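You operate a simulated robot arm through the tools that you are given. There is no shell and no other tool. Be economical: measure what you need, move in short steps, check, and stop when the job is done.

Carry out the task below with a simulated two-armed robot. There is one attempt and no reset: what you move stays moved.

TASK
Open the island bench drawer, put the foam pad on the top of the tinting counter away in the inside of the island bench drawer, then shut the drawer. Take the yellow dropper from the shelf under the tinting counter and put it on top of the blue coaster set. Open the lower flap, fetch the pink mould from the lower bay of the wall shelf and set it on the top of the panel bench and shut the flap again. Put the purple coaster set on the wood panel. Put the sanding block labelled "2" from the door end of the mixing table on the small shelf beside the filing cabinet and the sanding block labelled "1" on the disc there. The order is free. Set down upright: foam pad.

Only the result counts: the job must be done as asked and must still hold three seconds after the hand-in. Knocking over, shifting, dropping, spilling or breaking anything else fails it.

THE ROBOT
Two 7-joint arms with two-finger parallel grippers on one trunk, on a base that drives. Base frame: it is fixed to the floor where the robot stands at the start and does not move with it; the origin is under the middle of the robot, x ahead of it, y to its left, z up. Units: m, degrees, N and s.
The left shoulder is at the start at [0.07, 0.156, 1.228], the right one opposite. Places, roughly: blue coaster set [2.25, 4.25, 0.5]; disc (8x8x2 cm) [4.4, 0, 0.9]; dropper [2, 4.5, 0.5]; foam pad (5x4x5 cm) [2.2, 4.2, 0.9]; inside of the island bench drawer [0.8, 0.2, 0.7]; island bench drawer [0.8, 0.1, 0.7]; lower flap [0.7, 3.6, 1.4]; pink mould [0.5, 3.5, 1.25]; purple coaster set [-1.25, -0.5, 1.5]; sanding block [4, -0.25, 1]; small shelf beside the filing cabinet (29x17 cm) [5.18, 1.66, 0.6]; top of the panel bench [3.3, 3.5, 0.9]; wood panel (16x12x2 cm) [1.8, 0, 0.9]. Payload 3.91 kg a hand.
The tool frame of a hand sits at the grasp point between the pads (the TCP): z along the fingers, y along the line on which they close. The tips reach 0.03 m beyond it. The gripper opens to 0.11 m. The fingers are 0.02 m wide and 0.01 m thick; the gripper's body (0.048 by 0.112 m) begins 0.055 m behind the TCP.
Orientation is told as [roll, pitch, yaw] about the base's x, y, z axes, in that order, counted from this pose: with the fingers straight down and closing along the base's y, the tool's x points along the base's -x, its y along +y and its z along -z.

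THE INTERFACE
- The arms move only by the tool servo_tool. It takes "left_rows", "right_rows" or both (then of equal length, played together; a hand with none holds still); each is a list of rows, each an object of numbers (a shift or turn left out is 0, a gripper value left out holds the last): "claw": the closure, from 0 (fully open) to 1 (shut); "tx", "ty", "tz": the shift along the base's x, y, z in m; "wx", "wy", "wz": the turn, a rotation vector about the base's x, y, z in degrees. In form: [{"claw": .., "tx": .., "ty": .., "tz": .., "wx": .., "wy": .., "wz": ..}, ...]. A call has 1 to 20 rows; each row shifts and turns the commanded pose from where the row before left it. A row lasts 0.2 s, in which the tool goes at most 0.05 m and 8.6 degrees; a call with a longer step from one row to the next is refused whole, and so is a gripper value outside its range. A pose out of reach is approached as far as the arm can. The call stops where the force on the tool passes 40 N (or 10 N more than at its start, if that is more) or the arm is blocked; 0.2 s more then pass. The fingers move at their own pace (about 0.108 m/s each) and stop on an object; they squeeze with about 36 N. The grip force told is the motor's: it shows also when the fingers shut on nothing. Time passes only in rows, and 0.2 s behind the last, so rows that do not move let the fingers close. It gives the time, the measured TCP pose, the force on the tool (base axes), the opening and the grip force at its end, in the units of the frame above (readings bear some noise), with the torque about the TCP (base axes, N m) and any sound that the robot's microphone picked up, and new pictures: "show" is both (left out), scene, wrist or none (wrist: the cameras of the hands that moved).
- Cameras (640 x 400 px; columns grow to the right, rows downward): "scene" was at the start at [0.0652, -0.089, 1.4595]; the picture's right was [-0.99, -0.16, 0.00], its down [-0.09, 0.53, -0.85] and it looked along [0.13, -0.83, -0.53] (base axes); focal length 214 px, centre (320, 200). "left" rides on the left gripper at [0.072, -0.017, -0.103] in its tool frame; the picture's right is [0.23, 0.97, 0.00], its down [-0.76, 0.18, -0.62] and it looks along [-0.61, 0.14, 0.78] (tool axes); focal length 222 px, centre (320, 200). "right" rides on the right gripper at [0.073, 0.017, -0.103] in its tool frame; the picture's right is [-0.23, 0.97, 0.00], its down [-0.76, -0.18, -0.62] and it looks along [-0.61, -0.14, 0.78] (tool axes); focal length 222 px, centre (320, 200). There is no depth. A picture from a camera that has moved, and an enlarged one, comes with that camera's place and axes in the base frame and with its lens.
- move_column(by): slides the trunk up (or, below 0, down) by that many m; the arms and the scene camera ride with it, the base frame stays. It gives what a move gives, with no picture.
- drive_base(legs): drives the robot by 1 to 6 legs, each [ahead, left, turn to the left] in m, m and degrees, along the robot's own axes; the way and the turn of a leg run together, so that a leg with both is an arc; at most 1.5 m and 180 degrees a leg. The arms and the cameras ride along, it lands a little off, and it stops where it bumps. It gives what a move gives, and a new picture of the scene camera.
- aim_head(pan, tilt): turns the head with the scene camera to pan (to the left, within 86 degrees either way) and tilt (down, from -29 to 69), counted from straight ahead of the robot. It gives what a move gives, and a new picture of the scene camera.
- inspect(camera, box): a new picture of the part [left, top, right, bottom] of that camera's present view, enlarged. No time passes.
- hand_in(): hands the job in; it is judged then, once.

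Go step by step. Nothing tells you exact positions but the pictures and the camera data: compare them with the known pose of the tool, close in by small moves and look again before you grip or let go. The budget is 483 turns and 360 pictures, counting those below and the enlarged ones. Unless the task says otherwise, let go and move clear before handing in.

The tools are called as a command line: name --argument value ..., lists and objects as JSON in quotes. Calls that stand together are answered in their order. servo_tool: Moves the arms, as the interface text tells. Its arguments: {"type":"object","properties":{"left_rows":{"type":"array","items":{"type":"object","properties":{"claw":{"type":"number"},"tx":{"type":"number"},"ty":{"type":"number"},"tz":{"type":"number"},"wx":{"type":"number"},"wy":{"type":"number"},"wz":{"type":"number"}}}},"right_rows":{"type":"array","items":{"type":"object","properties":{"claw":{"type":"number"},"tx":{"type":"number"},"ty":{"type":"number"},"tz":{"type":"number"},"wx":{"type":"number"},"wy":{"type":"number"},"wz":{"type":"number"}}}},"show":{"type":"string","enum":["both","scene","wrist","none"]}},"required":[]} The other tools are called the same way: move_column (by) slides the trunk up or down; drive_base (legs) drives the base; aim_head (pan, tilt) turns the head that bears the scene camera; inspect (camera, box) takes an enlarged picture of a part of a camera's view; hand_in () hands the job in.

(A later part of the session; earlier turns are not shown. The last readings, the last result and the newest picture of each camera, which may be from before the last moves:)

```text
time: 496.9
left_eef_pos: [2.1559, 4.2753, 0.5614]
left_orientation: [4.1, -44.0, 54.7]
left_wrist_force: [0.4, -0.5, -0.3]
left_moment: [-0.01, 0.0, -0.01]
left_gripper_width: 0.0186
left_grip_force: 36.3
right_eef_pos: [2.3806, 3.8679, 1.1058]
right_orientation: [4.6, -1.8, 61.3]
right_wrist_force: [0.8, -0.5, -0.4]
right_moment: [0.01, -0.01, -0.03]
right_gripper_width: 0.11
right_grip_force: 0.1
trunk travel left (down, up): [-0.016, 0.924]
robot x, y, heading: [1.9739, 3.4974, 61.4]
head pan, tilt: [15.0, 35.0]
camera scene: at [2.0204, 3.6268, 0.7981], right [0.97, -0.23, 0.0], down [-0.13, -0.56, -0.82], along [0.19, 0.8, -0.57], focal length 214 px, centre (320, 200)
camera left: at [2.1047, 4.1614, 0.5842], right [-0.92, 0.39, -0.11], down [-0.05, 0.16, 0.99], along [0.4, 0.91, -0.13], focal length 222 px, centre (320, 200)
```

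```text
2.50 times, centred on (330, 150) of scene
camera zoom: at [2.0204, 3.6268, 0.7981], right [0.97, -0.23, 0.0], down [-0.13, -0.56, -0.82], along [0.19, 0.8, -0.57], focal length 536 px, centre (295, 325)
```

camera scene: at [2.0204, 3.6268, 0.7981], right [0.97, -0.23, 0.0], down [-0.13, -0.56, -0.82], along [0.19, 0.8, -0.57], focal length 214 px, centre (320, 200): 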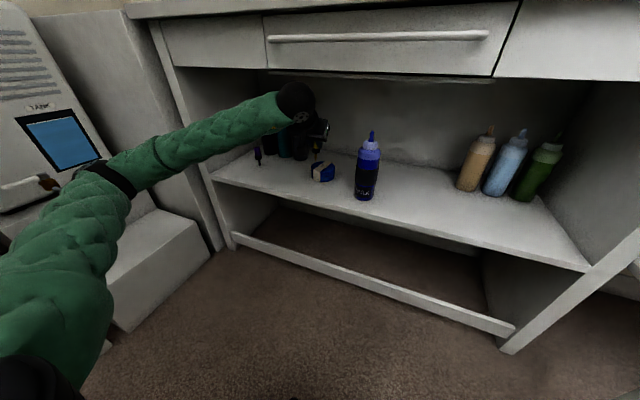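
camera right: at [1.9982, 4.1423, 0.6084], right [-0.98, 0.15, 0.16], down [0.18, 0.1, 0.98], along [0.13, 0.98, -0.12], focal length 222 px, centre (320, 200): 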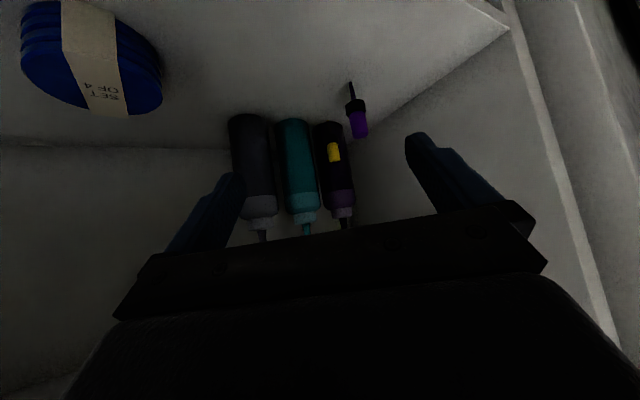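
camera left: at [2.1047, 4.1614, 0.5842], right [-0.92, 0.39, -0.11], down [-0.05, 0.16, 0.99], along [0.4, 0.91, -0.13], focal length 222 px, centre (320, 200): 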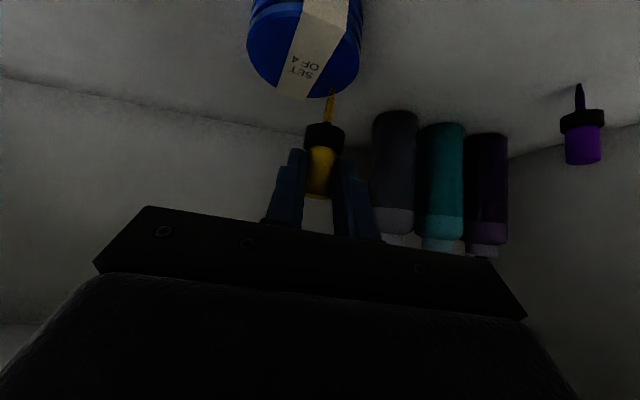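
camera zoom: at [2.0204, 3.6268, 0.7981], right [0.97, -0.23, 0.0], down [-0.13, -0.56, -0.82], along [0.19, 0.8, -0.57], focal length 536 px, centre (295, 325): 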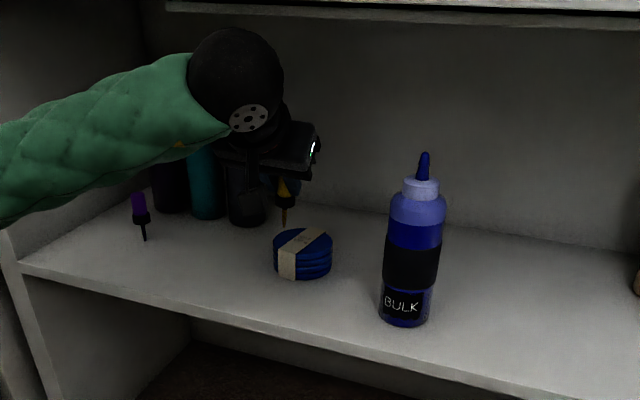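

servo_tool --left_rows '[{"tx": 0.0095, "ty": -0.0065}, {"tx": 0.0095, "ty": -0.0065}, {"tz": -0.006}, {"tz": -0.005}, {}]' --show "wrist"

inspect --camera "scene" --box '[280, 110, 360, 200]'

```text
time: 498.1
left_eef_pos: [2.175, 4.261, 0.5484]
left_orientation: [4.1, -44.1, 54.8]
left_wrist_force: [0.8, 0.1, 0.0]
left_moment: [-0.04, -0.01, 0.03]
left_gripper_width: 0.0186
left_grip_force: 36.0
right_eef_pos: [2.3816, 3.8677, 1.1045]
right_orientation: [4.5, -1.8, 61.2]
right_wrist_force: [-0.4, -0.9, -0.1]
right_moment: [0.03, 0.03, -0.01]
right_gripper_width: 0.1099
right_grip_force: 0.0
trunk travel left (down, up): [-0.016, 0.924]
robot x, y, heading: [1.9753, 3.4957, 61.7]
head pan, tilt: [15.0, 35.0]
camera left: at [2.1239, 4.1482, 0.5727], right [-0.92, 0.39, -0.11], down [-0.05, 0.16, 0.99], along [0.4, 0.91, -0.13], focal length 222 px, centre (320, 200)
```

left: 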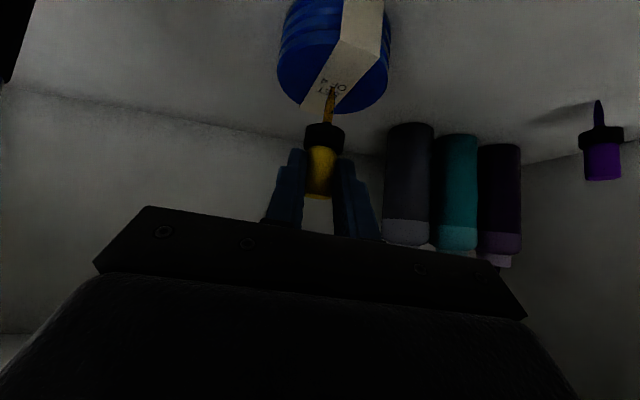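

```text
4.44 times, centred on (320, 155) of scene
camera zoom: at [2.0203, 3.6268, 0.7981], right [0.97, -0.23, 0.0], down [-0.13, -0.56, -0.82], along [0.19, 0.8, -0.57], focal length 953 px, centre (320, 400)
```

zoom: 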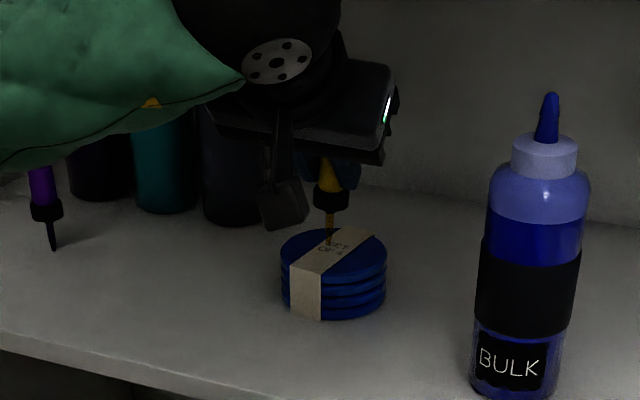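

servo_tool --left_rows '[{"tx": -0.007, "ty": -0.004, "tz": -0.003}, {"tz": -0.002}, {"tz": -0.002}, {"tz": -0.002}, {}]' --show "none"

```text
time: 499.3
left_eef_pos: [2.1669, 4.2574, 0.5412]
left_orientation: [4.1, -44.0, 54.8]
left_wrist_force: [0.4, -0.4, 0.2]
left_moment: [-0.07, -0.02, 0.0]
left_gripper_width: 0.0184
left_grip_force: 35.9
right_eef_pos: [2.3812, 3.8691, 1.1053]
right_orientation: [4.6, -1.8, 61.2]
right_wrist_force: [-1.0, -0.6, -0.6]
right_moment: [-0.02, 0.0, -0.01]
right_gripper_width: 0.11
right_grip_force: 0.1
trunk travel left (down, up): [-0.016, 0.924]
robot x, y, heading: [1.9778, 3.4974, 61.6]
head pan, tilt: [15.0, 35.0]
```

servo_tool --left_rows '[{"tz": -0.002}, {"tz": -0.002}, {}]' --show "none"

inspect --camera "scene" --box '[300, 120, 350, 190]'

```text
time: 500.1
left_eef_pos: [2.1674, 4.2563, 0.5382]
left_orientation: [4.2, -44.1, 54.8]
left_wrist_force: [0.5, -0.1, 2.6]
left_moment: [0.02, -0.02, -0.03]
left_gripper_width: 0.0186
left_grip_force: 36.4
right_eef_pos: [2.38, 3.8671, 1.1063]
right_orientation: [4.7, -1.8, 61.2]
right_wrist_force: [-0.7, 0.3, 0.3]
right_moment: [0.0, 0.0, 0.02]
right_gripper_width: 0.11
right_grip_force: 0.0
trunk travel left (down, up): [-0.016, 0.924]
robot x, y, heading: [1.9756, 3.4944, 61.6]
head pan, tilt: [15.0, 35.0]
```

```text
5.71 times, centred on (325, 155) of scene
camera zoom: at [2.0203, 3.6267, 0.7982], right [0.97, -0.23, 0.0], down [-0.13, -0.56, -0.82], along [0.19, 0.8, -0.57], focal length 1226 px, centre (291, 457)
```

zoom: 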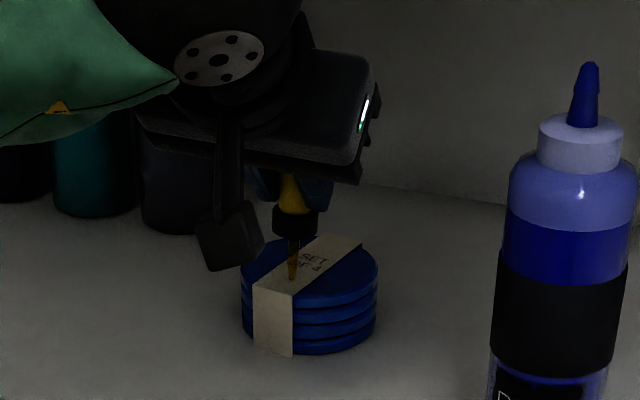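

servo_tool --left_rows '[{"tz": 0.004}, {"tx": 0.011, "ty": 0.001}, {"tz": -0.003}, {"tz": -0.0015}, {}, {"claw": 0.78}, {"claw": 0.78}, {}, {}]' --show "wrist"

inspect --camera "scene" --box '[300, 120, 350, 190]'

```text
time: 502.1
left_eef_pos: [2.1786, 4.2577, 0.5373]
left_orientation: [4.1, -44.0, 54.8]
left_wrist_force: [-0.3, 1.0, 0.5]
left_moment: [-0.03, 0.0, 0.0]
left_gripper_width: 0.024
left_grip_force: 0.1
right_eef_pos: [2.3795, 3.8671, 1.1045]
right_orientation: [4.6, -1.9, 61.1]
right_wrist_force: [-0.6, -0.3, 0.7]
right_moment: [0.0, -0.02, -0.01]
right_gripper_width: 0.1099
right_grip_force: 0.0
trunk travel left (down, up): [-0.016, 0.924]
robot x, y, heading: [1.9752, 3.4984, 61.7]
head pan, tilt: [15.0, 35.0]
camera left: at [2.1274, 4.1445, 0.5597], right [-0.92, 0.39, -0.11], down [-0.05, 0.16, 0.99], along [0.4, 0.91, -0.13], focal length 222 px, centre (320, 200)
```

left: 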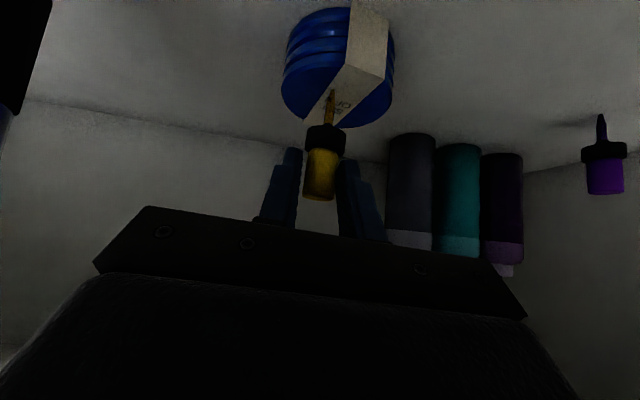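

```text
5.71 times, centred on (325, 155) of scene
camera zoom: at [2.0203, 3.6268, 0.7981], right [0.97, -0.23, 0.0], down [-0.13, -0.56, -0.82], along [0.19, 0.8, -0.57], focal length 1226 px, centre (291, 457)
```

zoom: 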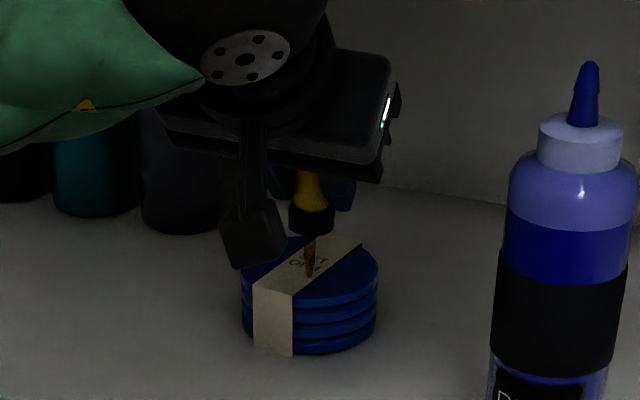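

servo_tool --left_rows '[{"claw": 0.65}, {"claw": 0.65}, {}, {"tx": -0.004, "ty": -0.0058, "tz": 0.0071}, {"tx": -0.008, "ty": -0.0116, "tz": 0.0142}, {"tx": -0.012, "ty": -0.017, "tz": 0.015}, {"tx": -0.016, "ty": -0.024, "tz": 0.005}, {"tx": -0.018, "ty": -0.026}, {"tx": -0.018, "ty": -0.026}, {"tx": -0.018, "ty": -0.026}, {}]' --show "wrist"

inspect --camera "scene" --box '[240, 90, 400, 210]'

```text
time: 504.5
left_eef_pos: [2.0834, 4.1232, 0.5785]
left_orientation: [4.1, -44.1, 54.7]
left_wrist_force: [0.5, -0.5, -0.3]
left_moment: [0.02, 0.03, 0.02]
left_gripper_width: 0.0383
left_grip_force: 0.0
right_eef_pos: [2.3808, 3.8678, 1.105]
right_orientation: [4.5, -1.8, 61.2]
right_wrist_force: [0.6, 0.0, -0.6]
right_moment: [0.01, -0.04, 0.0]
right_gripper_width: 0.11
right_grip_force: 0.0
trunk travel left (down, up): [-0.016, 0.924]
robot x, y, heading: [1.9744, 3.5015, 61.7]
head pan, tilt: [15.0, 35.0]
camera left: at [2.0334, 4.0098, 0.6017], right [-0.92, 0.39, -0.11], down [-0.05, 0.16, 0.99], along [0.4, 0.91, -0.13], focal length 222 px, centre (320, 200)
```

left: 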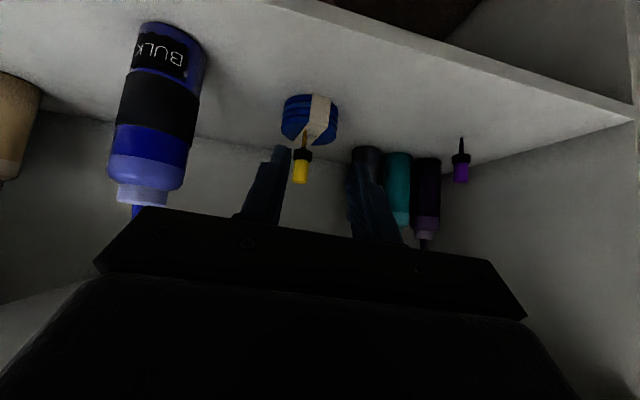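

```text
3.33 times, centred on (320, 150) of scene
camera zoom: at [2.0202, 3.6268, 0.7981], right [0.97, -0.23, 0.0], down [-0.13, -0.56, -0.82], along [0.19, 0.8, -0.57], focal length 715 px, centre (320, 367)
```

zoom: 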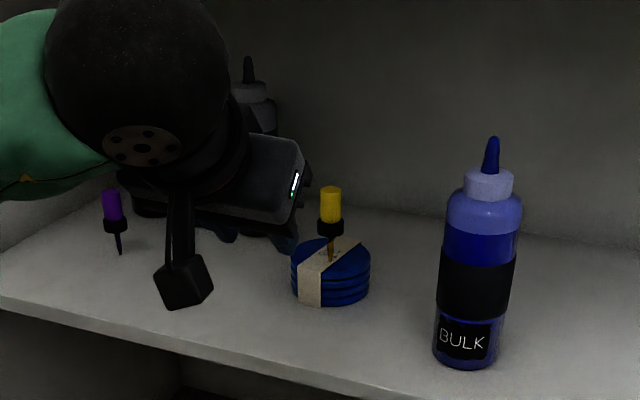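

drive_base --legs '[[-0.3, 0, 0]]'

move_column --by 0.35

aim_head --pan 0 --tilt 35

inspect --camera "scene" --box '[180, 60, 480, 260]'

```text
time: 506.6
left_eef_pos: [1.9424, 3.8619, 0.5804]
left_orientation: [4.1, -44.0, 54.8]
left_wrist_force: [-0.3, -0.3, 0.1]
left_moment: [0.0, -0.03, 0.01]
left_gripper_width: 0.0387
left_grip_force: 0.0
right_eef_pos: [2.2405, 3.6057, 1.1052]
right_orientation: [4.6, -1.8, 61.3]
right_wrist_force: [-0.5, 0.3, 0.1]
right_moment: [0.0, 0.02, 0.03]
right_gripper_width: 0.1101
right_grip_force: 0.0
trunk travel left (down, up): [-0.016, 0.924]
robot x, y, heading: [1.8341, 3.2376, 61.8]
head pan, tilt: [15.0, 35.0]
camera scene: at [1.8792, 3.3651, 0.7982], right [0.97, -0.23, 0.0], down [-0.13, -0.56, -0.82], along [0.19, 0.8, -0.57], focal length 214 px, centre (320, 200)
```

scene: 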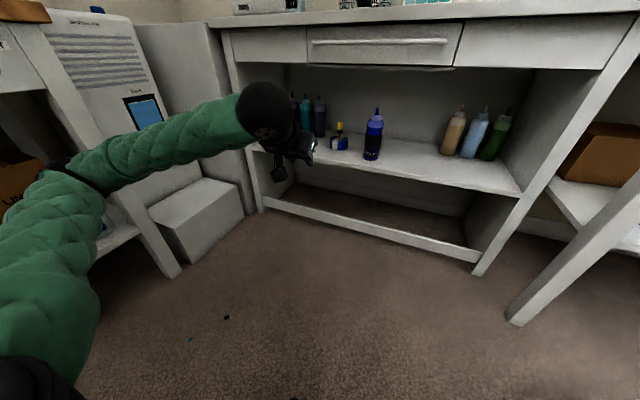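

```text
time: 510.0
left_eef_pos: [1.9434, 3.8623, 0.9282]
left_orientation: [4.1, -43.9, 54.7]
left_wrist_force: [-0.4, -0.4, -0.3]
left_moment: [-0.02, 0.0, -0.02]
left_gripper_width: 0.0387
left_grip_force: 0.0
right_eef_pos: [2.24, 3.607, 1.4543]
right_orientation: [4.6, -1.8, 61.3]
right_wrist_force: [0.5, 0.4, 0.2]
right_moment: [0.02, 0.0, 0.03]
right_gripper_width: 0.11
right_grip_force: 0.1
trunk travel left (down, up): [-0.366, 0.574]
robot x, y, heading: [1.8373, 3.2349, 61.9]
head pan, tilt: [15.0, 35.0]
```

```text
time: 510.8
left_eef_pos: [1.9429, 3.8621, 0.9282]
left_orientation: [4.1, -43.9, 54.9]
left_wrist_force: [0.4, -0.6, -0.8]
left_moment: [0.05, 0.0, 0.0]
left_gripper_width: 0.0387
left_grip_force: 0.1
right_eef_pos: [2.2399, 3.6067, 1.4551]
right_orientation: [4.5, -1.8, 61.3]
right_wrist_force: [0.4, -0.3, -0.4]
right_moment: [0.01, 0.0, 0.0]
right_gripper_width: 0.1101
right_grip_force: 0.0
trunk travel left (down, up): [-0.366, 0.574]
robot x, y, heading: [1.8322, 3.2358, 61.6]
head pan, tilt: [0.0, 35.0]
camera scene: at [1.9007, 3.3572, 1.1481], right [0.88, -0.47, 0.0], down [-0.27, -0.51, -0.82], along [0.39, 0.72, -0.57], focal length 214 px, centre (320, 200)
```

scene: 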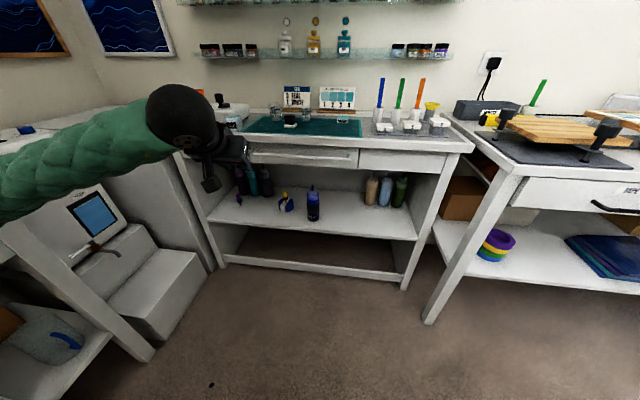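

```text
2.00 times, centred on (330, 160) of scene
camera zoom: at [1.9007, 3.3572, 1.1481], right [0.88, -0.47, 0.0], down [-0.27, -0.51, -0.82], along [0.39, 0.72, -0.57], focal length 429 px, centre (300, 280)
```

zoom: 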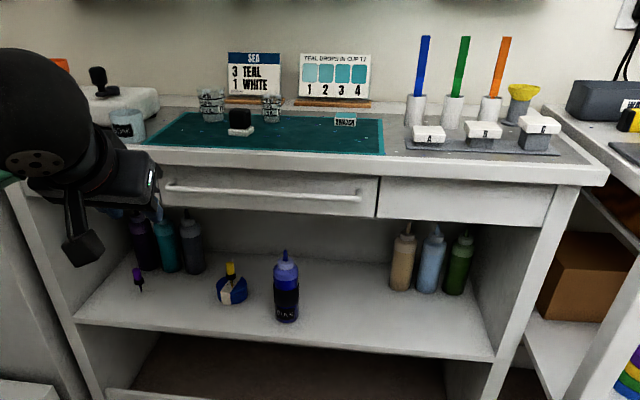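

move_column --by 0.25

servo_tool --left_rows '[{"wx": -7.2, "wy": 5.1, "tz": 0.02, "claw": 0}, {"wx": -7.2, "wy": 5.1, "tz": 0.02}, {"wx": -7.2, "wy": 5.1, "tz": 0.02}, {"wx": -7.2, "wy": 5.1, "tz": 0.02}, {"wx": -7.2, "wy": 5.1, "tz": 0.02}, {"tz": 0.02}, {}]' --show "none"

drive_base --legs '[[0, -0.05, -8], [0.33, 0, 0]]'

```text
time: 513.3
left_eef_pos: [1.943, 3.8622, 1.1782]
left_orientation: [4.1, -44.0, 54.9]
left_wrist_force: [0.5, 0.5, 0.5]
left_moment: [-0.01, 0.01, -0.01]
left_gripper_width: 0.0386
left_grip_force: 0.1
right_eef_pos: [2.2404, 3.6072, 1.7046]
right_orientation: [4.6, -1.7, 61.3]
right_wrist_force: [-0.5, -0.4, 0.4]
right_moment: [-0.01, 0.01, -0.01]
right_gripper_width: 0.11
right_grip_force: 0.1
trunk travel left (down, up): [-0.616, 0.324]
robot x, y, heading: [1.8332, 3.2314, 61.8]
head pan, tilt: [0.0, 35.0]
```

```text
refused: row 1 steps farther than a row can; nothing moved
```

```text
time: 516.1
left_eef_pos: [2.2665, 4.0793, 1.1773]
left_orientation: [4.1, -43.9, 46.9]
left_wrist_force: [0.1, -0.1, -0.8]
left_moment: [-0.03, 0.0, -0.03]
left_gripper_width: 0.0385
left_grip_force: 0.0
right_eef_pos: [2.5237, 3.7844, 1.7065]
right_orientation: [4.7, -1.8, 53.3]
right_wrist_force: [0.0, -0.3, 0.1]
right_moment: [0.01, 0.0, -0.04]
right_gripper_width: 0.1098
right_grip_force: 0.1
trunk travel left (down, up): [-0.616, 0.324]
robot x, y, heading: [2.0711, 3.4721, 53.8]
head pan, tilt: [0.0, 35.0]
camera scene: at [2.1543, 3.5843, 1.3981], right [0.81, -0.59, 0.0], down [-0.34, -0.46, -0.82], along [0.48, 0.66, -0.57], focal length 214 px, centre (320, 200)
```

scene: 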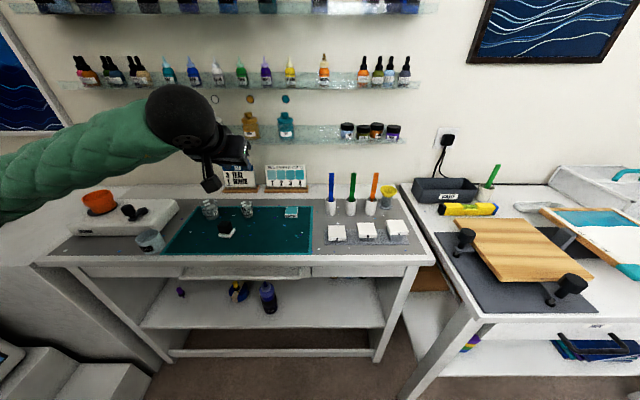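

servo_tool --left_rows '[{"wx": -5.35, "wy": 5.0, "claw": 0}, {"wx": -5.35, "wy": 5.0, "tx": -0.008, "ty": 0.02}, {"wx": -5.35, "wy": 5.0, "tx": -0.008, "ty": 0.02}, {"wx": -5.35, "wy": 5.0, "tx": -0.008, "ty": 0.02}, {"wx": -5.35, "wy": 5.0, "tx": -0.008, "ty": 0.02}, {"wx": -5.35, "wy": 5.0, "tx": -0.008, "ty": 0.02}, {"wz": 7}, {"tz": -0.02}, {}]'

```text
time: 518.1
left_eef_pos: [2.2251, 4.1784, 1.1585]
left_orientation: [4.2, 0.0, 53.8]
left_wrist_force: [-0.2, 0.5, 0.2]
left_moment: [0.0, -0.02, 0.02]
left_gripper_width: 0.1101
left_grip_force: 0.1
right_eef_pos: [2.5225, 3.7843, 1.7064]
right_orientation: [4.7, -2.0, 53.3]
right_wrist_force: [1.0, -0.3, 0.7]
right_moment: [0.0, -0.02, 0.03]
right_gripper_width: 0.1102
right_grip_force: 0.0
trunk travel left (down, up): [-0.616, 0.324]
robot x, y, heading: [2.0717, 3.4731, 53.8]
head pan, tilt: [0.0, 35.0]
camera scene: at [2.1538, 3.5834, 1.3982], right [0.81, -0.59, 0.0], down [-0.34, -0.46, -0.82], along [0.48, 0.66, -0.57], focal length 214 px, centre (320, 200)
camera left: at [2.2026, 4.106, 1.26], right [-0.92, 0.39, 0.07], down [0.34, 0.69, 0.64], along [0.2, 0.61, -0.77], focal length 222 px, centre (320, 200)
```

scene: 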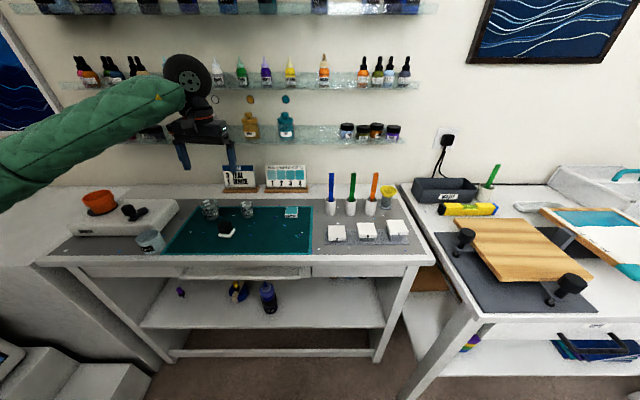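
left: 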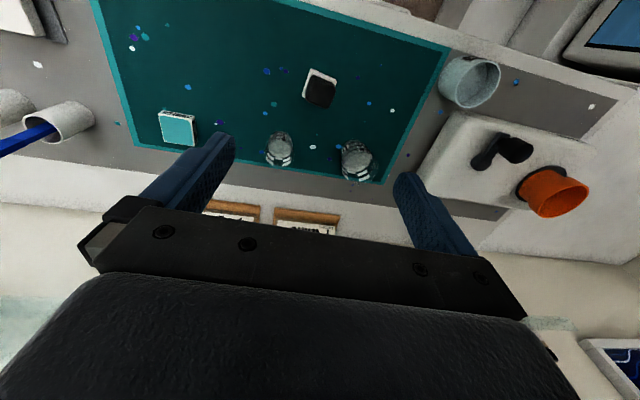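

inspect --camera "left" --box '[260, 40, 380, 120]'

inspect --camera "scene" --box '[180, 190, 280, 260]'

```text
5.00 times, centred on (320, 80) of left
camera zoom: at [2.2026, 4.106, 1.26], right [-0.92, 0.39, 0.07], down [0.34, 0.69, 0.64], along [0.2, 0.61, -0.77], focal length 1111 px, centre (320, 800)
```

zoom: 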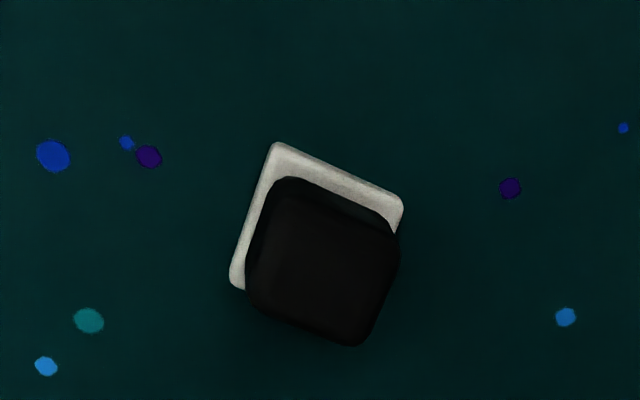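

```text
5.71 times, centred on (230, 225) of scene
camera zoom: at [2.1538, 3.5834, 1.3982], right [0.81, -0.59, 0.0], down [-0.34, -0.46, -0.82], along [0.48, 0.66, -0.57], focal length 1226 px, centre (834, 57)
```

zoom: 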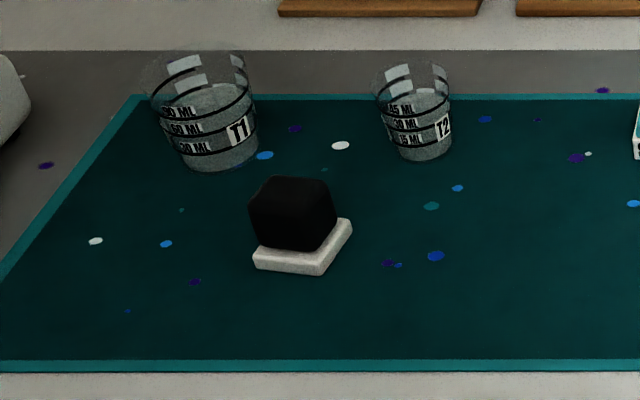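

servo_tool --left_rows '[{"wx": -2.5, "wy": -3.4, "claw": 0.36}, {"wz": -7.8, "tx": -0.008, "ty": 0.0206}, {"tz": -0.04}, {"tz": -0.04}, {"tz": -0.04}, {}]' --show "wrist"

inspect --camera "scene" --box '[170, 140, 310, 250]'

```text
time: 519.5
left_eef_pos: [2.2183, 4.2004, 1.0383]
left_orientation: [-0.1, -0.2, 46.1]
left_wrist_force: [0.2, 1.0, -0.8]
left_moment: [0.01, 0.01, 0.02]
left_gripper_width: 0.0706
left_grip_force: 0.0
right_eef_pos: [2.5229, 3.7837, 1.7058]
right_orientation: [4.7, -1.8, 53.3]
right_wrist_force: [0.4, 0.8, -0.1]
right_moment: [-0.02, 0.0, 0.02]
right_gripper_width: 0.1101
right_grip_force: 0.0
trunk travel left (down, up): [-0.616, 0.324]
robot x, y, heading: [2.0708, 3.4707, 53.6]
head pan, tilt: [0.0, 35.0]
camera left: at [2.1792, 4.1367, 1.1427], right [-0.86, 0.51, 0.0], down [0.4, 0.67, 0.62], along [0.32, 0.54, -0.78], focal length 222 px, centre (320, 200)
```

left: 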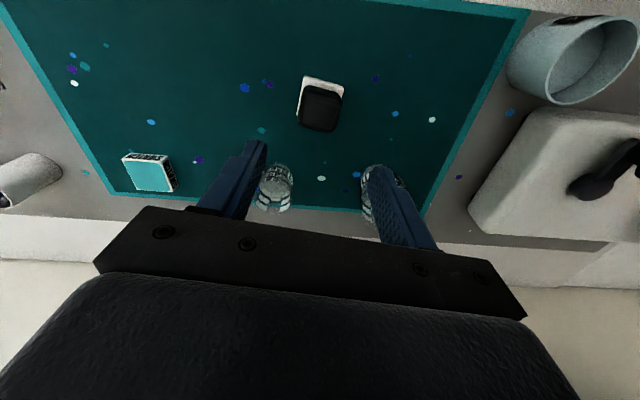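

```text
3.64 times, centred on (240, 195) of scene
camera zoom: at [2.1539, 3.5838, 1.3982], right [0.81, -0.59, 0.0], down [-0.34, -0.46, -0.82], along [0.48, 0.66, -0.57], focal length 780 px, centre (611, 218)
```

zoom: 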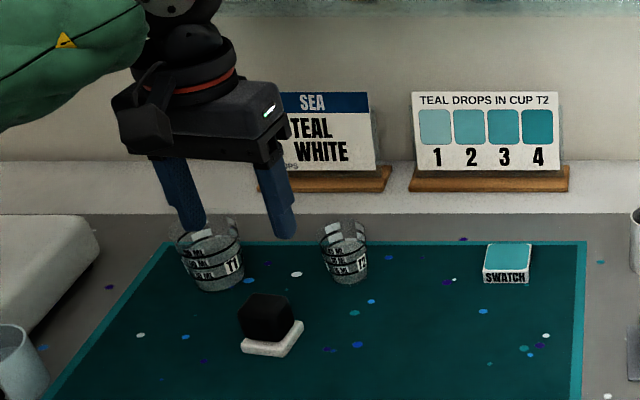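

servo_tool --left_rows '[{"tx": -0.005, "ty": -0.007, "tz": -0.03}, {"tz": -0.035}, {"tz": -0.03}, {"tz": -0.015}, {}]' --show "wrist"

inspect --camera "scene" --box '[170, 160, 310, 260]'

```text
time: 520.7
left_eef_pos: [2.212, 4.1924, 0.9278]
left_orientation: [0.0, -0.1, 46.1]
left_wrist_force: [0.4, 0.5, 0.2]
left_moment: [-0.01, 0.03, 0.01]
left_gripper_width: 0.0705
left_grip_force: 0.1
right_eef_pos: [2.5237, 3.7844, 1.7053]
right_orientation: [4.6, -1.8, 53.4]
right_wrist_force: [-0.2, 0.6, -0.4]
right_moment: [0.01, 0.01, 0.01]
right_gripper_width: 0.11
right_grip_force: 0.0
trunk travel left (down, up): [-0.616, 0.324]
robot x, y, heading: [2.072, 3.4724, 53.8]
head pan, tilt: [0.0, 35.0]
camera left: at [2.1741, 4.1286, 1.031], right [-0.86, 0.51, 0.0], down [0.4, 0.67, 0.62], along [0.32, 0.54, -0.78], focal length 222 px, centre (320, 200)
```

left: 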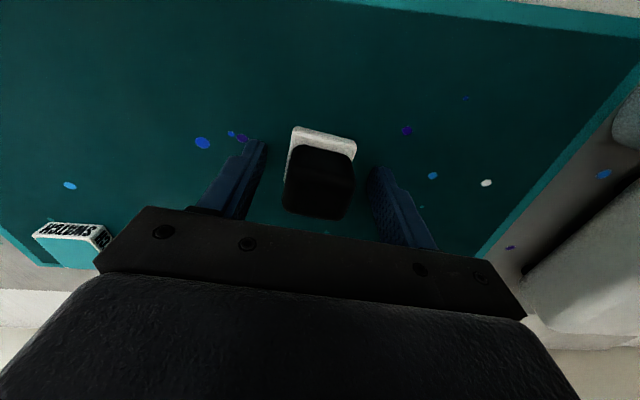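

```text
4.00 times, centred on (240, 210) of scene
camera zoom: at [2.1539, 3.584, 1.3981], right [0.81, -0.59, 0.0], down [-0.34, -0.46, -0.82], along [0.48, 0.66, -0.57], focal length 858 px, centre (640, 160)
```

zoom: 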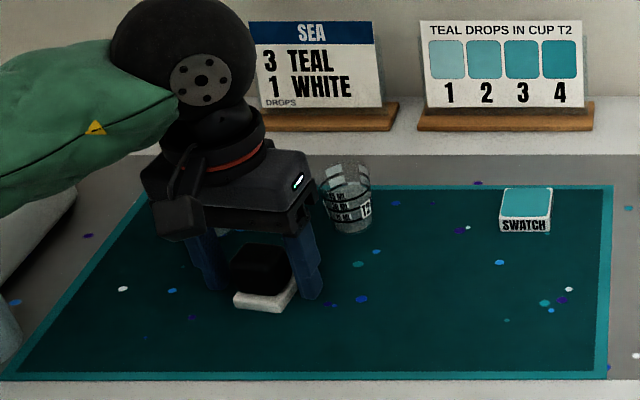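

servo_tool --left_rows '[{"claw": 1}, {"claw": 1}, {"claw": 1}, {"tz": 0.01}, {"tz": 0.03}, {"tz": 0.04}, {"tz": 0.04}, {"tz": 0.04}, {"tz": 0.04}, {}]'

```text
time: 522.9
left_eef_pos: [2.2117, 4.1927, 1.1275]
left_orientation: [-0.3, 0.0, 46.2]
left_wrist_force: [-0.3, 0.1, -1.7]
left_moment: [0.03, 0.0, -0.01]
left_gripper_width: 0.041
left_grip_force: 36.2
right_eef_pos: [2.5235, 3.784, 1.7039]
right_orientation: [4.6, -1.8, 53.3]
right_wrist_force: [0.4, 0.9, 0.7]
right_moment: [-0.03, 0.02, 0.0]
right_gripper_width: 0.1099
right_grip_force: 0.1
trunk travel left (down, up): [-0.616, 0.324]
robot x, y, heading: [2.0713, 3.473, 53.8]
head pan, tilt: [0.0, 35.0]
camera scene: at [2.1538, 3.5847, 1.3981], right [0.81, -0.59, 0.0], down [-0.34, -0.46, -0.82], along [0.48, 0.66, -0.57], focal length 214 px, centre (320, 200)
camera left: at [2.1733, 4.1305, 1.2308], right [-0.86, 0.51, 0.0], down [0.4, 0.67, 0.62], along [0.32, 0.53, -0.78], focal length 222 px, centre (320, 200)
```

scene: 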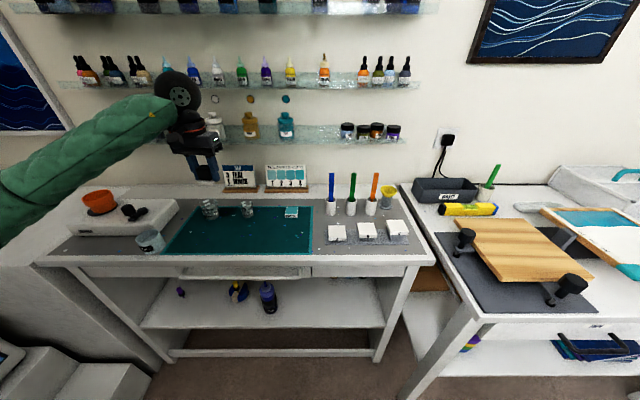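
left: 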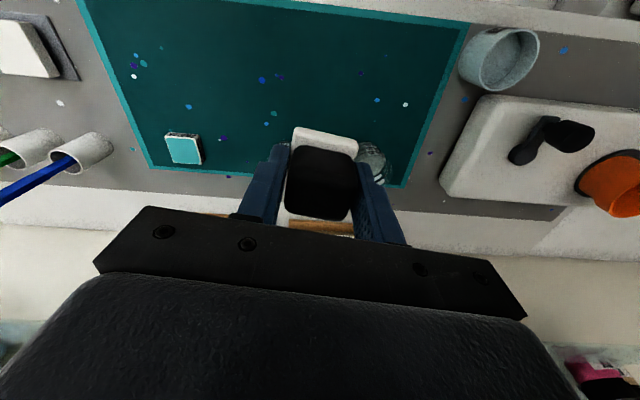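

inspect --camera "scene" --box '[60, 220, 420, 310]'

```text
1.78 times, centred on (240, 265) of scene
camera zoom: at [2.1538, 3.5847, 1.3981], right [0.81, -0.59, 0.0], down [-0.34, -0.46, -0.82], along [0.48, 0.66, -0.57], focal length 381 px, centre (462, 84)
```

zoom: 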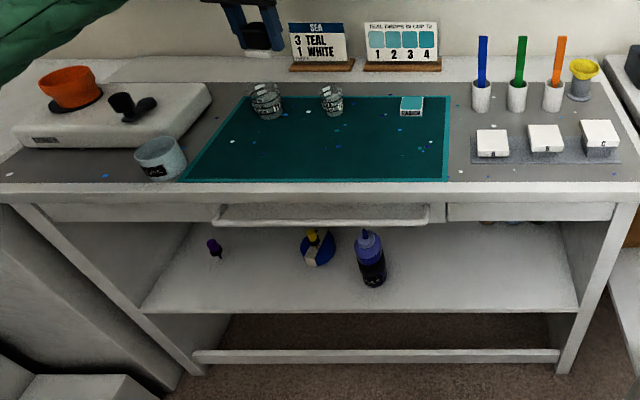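

drive_base --legs '[[-0.2, 0.1, 0]]'

servo_tool --right_rows '[{"tz": -0.045, "claw": 1}, {"tz": -0.045}, {"tz": -0.045}, {"tz": -0.045}, {"tz": -0.045}, {"tz": -0.045}, {"tz": -0.045}, {"tz": -0.045}, {"tz": -0.045}, {"tz": -0.045}, {"tz": -0.045}, {"tz": -0.045}, {"tz": -0.045}, {}]'

```text
time: 524.6
left_eef_pos: [2.0101, 4.0872, 1.1279]
left_orientation: [-0.2, 0.0, 46.3]
left_wrist_force: [-0.2, -0.3, -1.0]
left_moment: [0.04, 0.0, -0.01]
left_gripper_width: 0.0411
left_grip_force: 36.5
right_eef_pos: [2.3228, 3.68, 1.7052]
right_orientation: [4.6, -1.8, 53.6]
right_wrist_force: [-0.5, -1.0, 0.4]
right_moment: [0.01, -0.04, 0.01]
right_gripper_width: 0.11
right_grip_force: 0.1
trunk travel left (down, up): [-0.616, 0.324]
robot x, y, heading: [1.8729, 3.3644, 53.7]
head pan, tilt: [0.0, 35.0]
camera scene: at [1.9535, 3.4786, 1.3981], right [0.81, -0.59, 0.0], down [-0.34, -0.46, -0.82], along [0.48, 0.66, -0.57], focal length 214 px, centre (320, 200)
```

scene: 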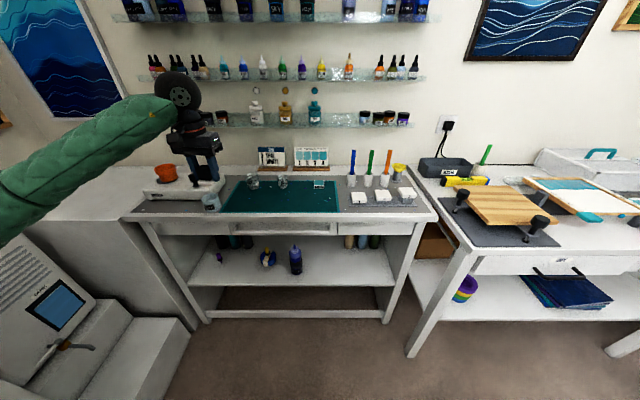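

```text
time: 527.6
left_eef_pos: [2.0098, 4.0875, 1.1282]
left_orientation: [-0.1, -0.2, 46.1]
left_wrist_force: [0.6, 0.3, 0.0]
left_moment: [0.02, 0.0, 0.0]
left_gripper_width: 0.041
left_grip_force: 36.0
right_eef_pos: [2.3221, 3.6774, 1.1211]
right_orientation: [4.6, -2.0, 53.5]
right_wrist_force: [-0.1, 0.0, -0.4]
right_moment: [-0.02, -0.03, 0.0]
right_gripper_width: 0.0
right_grip_force: 35.7
trunk travel left (down, up): [-0.616, 0.324]
robot x, y, heading: [1.8736, 3.3682, 53.6]
head pan, tilt: [0.0, 35.0]
camera scene: at [1.9535, 3.4777, 1.3983], right [0.81, -0.59, 0.0], down [-0.34, -0.46, -0.82], along [0.48, 0.66, -0.57], focal length 214 px, centre (320, 200)
camera right: at [2.2709, 3.6215, 1.222], right [-0.65, 0.76, 0.09], down [0.62, 0.46, 0.63], along [0.44, 0.46, -0.77], focal length 222 px, centre (320, 200)
```

scene: 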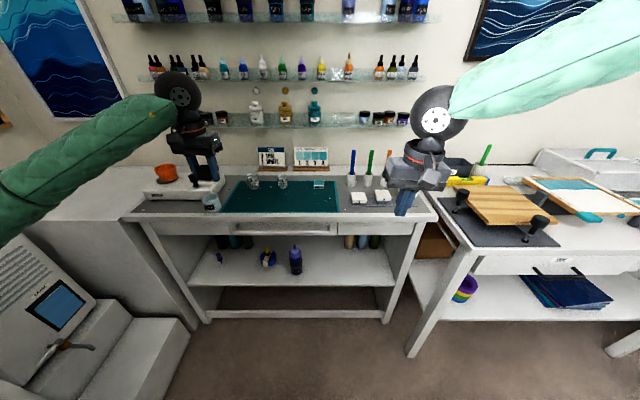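
right: 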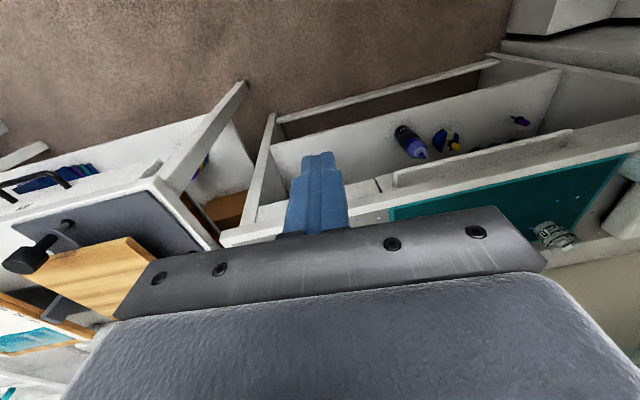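

servo_tool --right_rows '[{"tx": -0.025, "ty": 0.0386}, {"tx": -0.025, "ty": 0.0386}, {"tx": -0.025, "ty": 0.0386}, {"tx": -0.025, "ty": 0.0386}, {"tx": -0.025, "ty": 0.0386}, {"tz": -0.0435}, {"tz": -0.0435}, {"tz": -0.0435}, {"tz": -0.0435}, {"tz": -0.0435}, {"tz": -0.0435}, {}]'

```text
time: 530.2
left_eef_pos: [2.0109, 4.0877, 1.127]
left_orientation: [-0.3, -0.1, 46.3]
left_wrist_force: [-0.1, 0.1, -0.2]
left_moment: [0.04, 0.02, -0.01]
left_gripper_width: 0.0408
left_grip_force: 35.8
right_eef_pos: [2.2608, 3.7953, 0.9108]
right_orientation: [4.7, -1.9, 53.4]
right_wrist_force: [0.2, -0.5, -0.7]
right_moment: [0.0, 0.03, -0.01]
right_gripper_width: 0.0001
right_grip_force: 36.3
right hand out of reach, approached as far as the arm can: row 5, 6, 7, 8, 9, 10, 11
trunk travel left (down, up): [-0.616, 0.324]
robot x, y, heading: [1.8693, 3.3681, 53.9]
head pan, tilt: [0.0, 35.0]
camera scene: at [1.9539, 3.4791, 1.3981], right [0.81, -0.59, 0.0], down [-0.34, -0.46, -0.82], along [0.48, 0.66, -0.57], focal length 214 px, centre (320, 200)
camera right: at [2.2098, 3.7399, 1.0128], right [-0.65, 0.76, 0.09], down [0.62, 0.46, 0.63], along [0.44, 0.46, -0.77], focal length 222 px, centre (320, 200)
```

scene: 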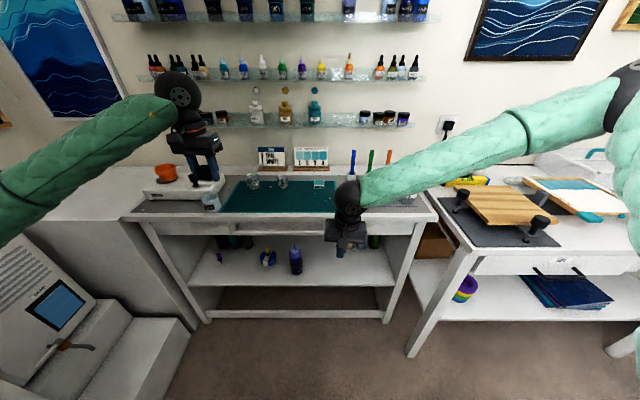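
right: 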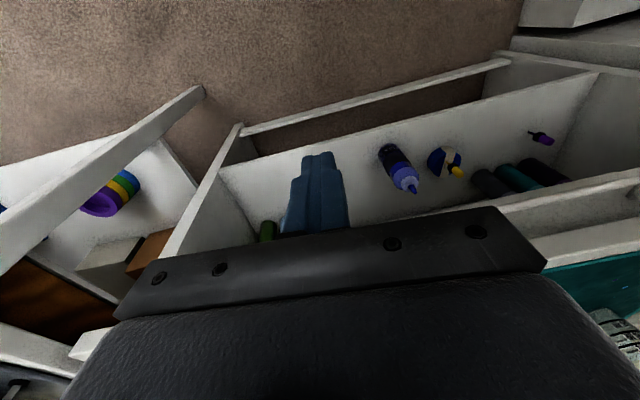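

drive_base --legs '[[0, 0, 8]]'

move_column --by -0.06

servo_tool --right_rows '[{"tx": 0.012, "ty": 0.016}, {"tx": 0.012, "ty": 0.016}, {}]'

```text
time: 531.2
left_eef_pos: [1.9059, 4.1008, 1.1269]
left_orientation: [-0.2, -0.1, 54.4]
left_wrist_force: [-0.8, -0.6, -0.5]
left_moment: [-0.03, 0.0, 0.0]
left_gripper_width: 0.0409
left_grip_force: 36.0
right_eef_pos: [2.1951, 3.8464, 0.9117]
right_orientation: [4.7, -1.8, 61.6]
right_wrist_force: [0.0, -0.6, -0.4]
right_moment: [-0.03, -0.01, 0.0]
right_gripper_width: 0.0
right_grip_force: 36.4
trunk travel left (down, up): [-0.616, 0.324]
robot x, y, heading: [1.8695, 3.3677, 62.2]
head pan, tilt: [0.0, 35.0]
camera scene: at [1.936, 3.4899, 1.3981], right [0.88, -0.47, 0.0], down [-0.27, -0.51, -0.82], along [0.38, 0.72, -0.57], focal length 214 px, centre (320, 200)
```

scene: 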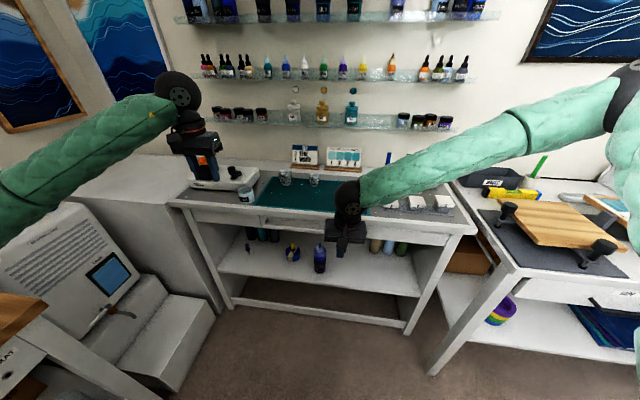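

```text
time: 532.2
left_eef_pos: [1.9058, 4.0997, 1.0678]
left_orientation: [-0.2, -0.1, 54.4]
left_wrist_force: [-0.5, -0.6, -0.8]
left_moment: [-0.02, -0.02, -0.01]
left_gripper_width: 0.0408
left_grip_force: 36.5
right_eef_pos: [2.196, 3.8469, 0.8522]
right_orientation: [4.7, -1.9, 61.5]
right_wrist_force: [1.0, 0.7, 0.2]
right_moment: [-0.02, -0.02, -0.04]
right_gripper_width: 0.0
right_grip_force: 35.9
trunk travel left (down, up): [-0.556, 0.384]
robot x, y, heading: [1.8715, 3.3676, 62.3]
head pan, tilt: [0.0, 35.0]
```

```text
time: 533.0
left_eef_pos: [1.9061, 4.0988, 1.0667]
left_orientation: [-0.2, -0.1, 54.5]
left_wrist_force: [-0.2, 0.8, -0.4]
left_moment: [0.03, 0.0, 0.0]
left_gripper_width: 0.0411
left_grip_force: 35.4
right_eef_pos: [2.2215, 3.8777, 0.851]
right_orientation: [4.8, -2.0, 61.5]
right_wrist_force: [0.5, -0.5, 0.6]
right_moment: [0.0, -0.02, 0.0]
right_gripper_width: 0.0001
right_grip_force: 36.3
trunk travel left (down, up): [-0.556, 0.384]
robot x, y, heading: [1.869, 3.3653, 62.2]
head pan, tilt: [0.0, 35.0]
camera scene: at [1.9372, 3.4893, 1.3381], right [0.88, -0.47, 0.0], down [-0.27, -0.51, -0.82], along [0.38, 0.72, -0.57], focal length 214 px, centre (320, 200)
camera right: at [2.1782, 3.8153, 0.9533], right [-0.75, 0.66, 0.09], down [0.55, 0.54, 0.63], along [0.37, 0.52, -0.77], focal length 222 px, centre (320, 200)
```

scene: 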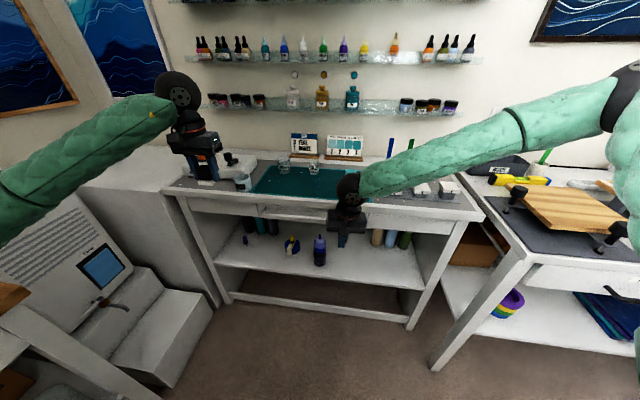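
right: 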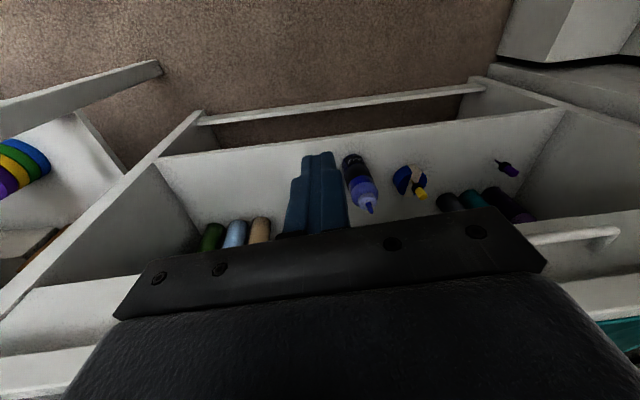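

servo_tool --right_rows '[{"tx": 0.0088, "ty": 0.0121}, {"tx": 0.0088, "ty": 0.0121}, {"tx": 0.0088, "ty": 0.0121}, {"tx": 0.0059, "ty": 0.0081}, {"tx": 0.0029, "ty": 0.004}, {"tx": 0.0029, "ty": 0.004}, {"tx": 0.0029, "ty": 0.004}, {"tx": 0.0029, "ty": 0.004}, {}]' --show "wrist"

```text
time: 535.0
left_eef_pos: [1.9063, 4.1008, 1.0693]
left_orientation: [-0.1, -0.1, 54.3]
left_wrist_force: [0.0, 0.8, 0.2]
left_moment: [-0.03, 0.01, 0.0]
left_gripper_width: 0.0409
left_grip_force: 36.3
right_eef_pos: [2.2709, 3.9306, 0.8568]
right_orientation: [4.8, -1.9, 61.6]
right_wrist_force: [0.7, 0.3, -0.7]
right_moment: [-0.01, 0.02, 0.03]
right_gripper_width: 0.0003
right_grip_force: 35.3
right hand out of reach, approached as far as the arm can: row 2, 3, 6
trunk travel left (down, up): [-0.556, 0.384]
robot x, y, heading: [1.8766, 3.3676, 62.1]
head pan, tilt: [0.0, 35.0]
camera right: at [2.2286, 3.8682, 0.9587], right [-0.75, 0.66, 0.09], down [0.55, 0.54, 0.63], along [0.37, 0.52, -0.77], focal length 222 px, centre (320, 200)
```

right: 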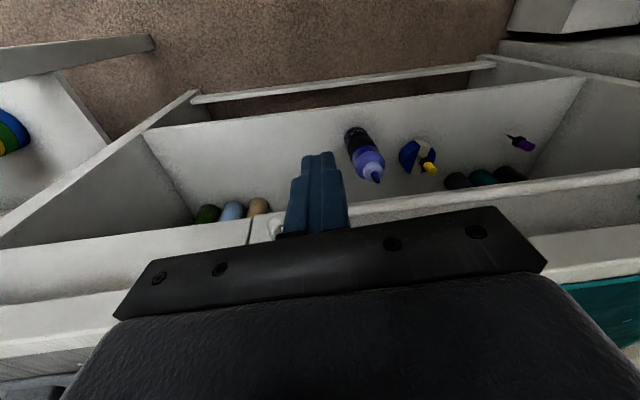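

drive_base --legs '[[0.03, -0.005, 0]]'

servo_tool --right_rows '[{}]' --show "wrist"

```text
time: 535.9
left_eef_pos: [1.9261, 4.1249, 1.0664]
left_orientation: [-0.1, 0.0, 54.4]
left_wrist_force: [0.1, 0.0, -2.0]
left_moment: [-0.03, 0.02, 0.0]
left_gripper_width: 0.0408
left_grip_force: 36.2
right_eef_pos: [2.291, 3.955, 0.8556]
right_orientation: [4.8, -1.8, 61.6]
right_wrist_force: [0.7, -0.4, -0.8]
right_moment: [0.02, -0.01, 0.01]
right_gripper_width: 0.0004
right_grip_force: 35.9
trunk travel left (down, up): [-0.556, 0.384]
robot x, y, heading: [1.8874, 3.3882, 62.2]
head pan, tilt: [0.0, 35.0]
camera scene: at [1.9566, 3.5145, 1.338], right [0.88, -0.47, 0.0], down [-0.27, -0.51, -0.82], along [0.38, 0.72, -0.58], focal length 214 px, centre (320, 200)
```

scene: 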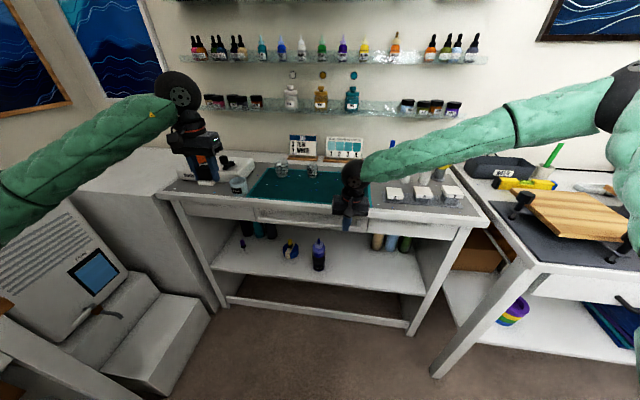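

```text
time: 536.3
left_eef_pos: [1.9241, 4.1244, 1.0679]
left_orientation: [-0.3, -0.2, 54.4]
left_wrist_force: [0.8, -0.3, -0.3]
left_moment: [0.03, 0.01, 0.01]
left_gripper_width: 0.0407
left_grip_force: 35.6
right_eef_pos: [2.2894, 3.954, 0.8571]
right_orientation: [4.7, -2.0, 61.6]
right_wrist_force: [0.0, -0.5, -0.3]
right_moment: [-0.02, -0.01, 0.01]
right_gripper_width: 0.0002
right_grip_force: 36.3
trunk travel left (down, up): [-0.556, 0.384]
robot x, y, heading: [1.8906, 3.3919, 61.9]
head pan, tilt: [0.0, 35.0]
camera right: at [2.2463, 3.8915, 0.9593], right [-0.75, 0.66, 0.09], down [0.55, 0.54, 0.63], along [0.37, 0.52, -0.77], focal length 222 px, centre (320, 200)
```

right: 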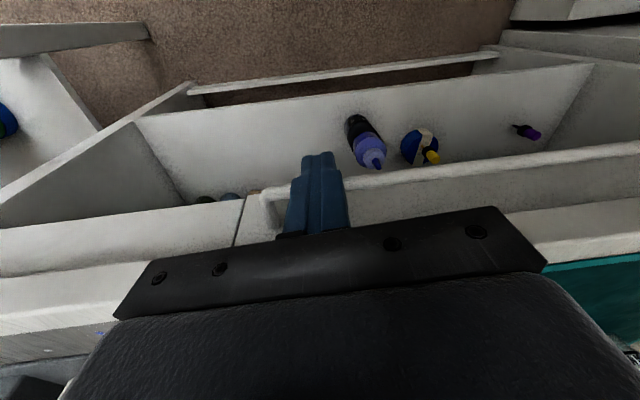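

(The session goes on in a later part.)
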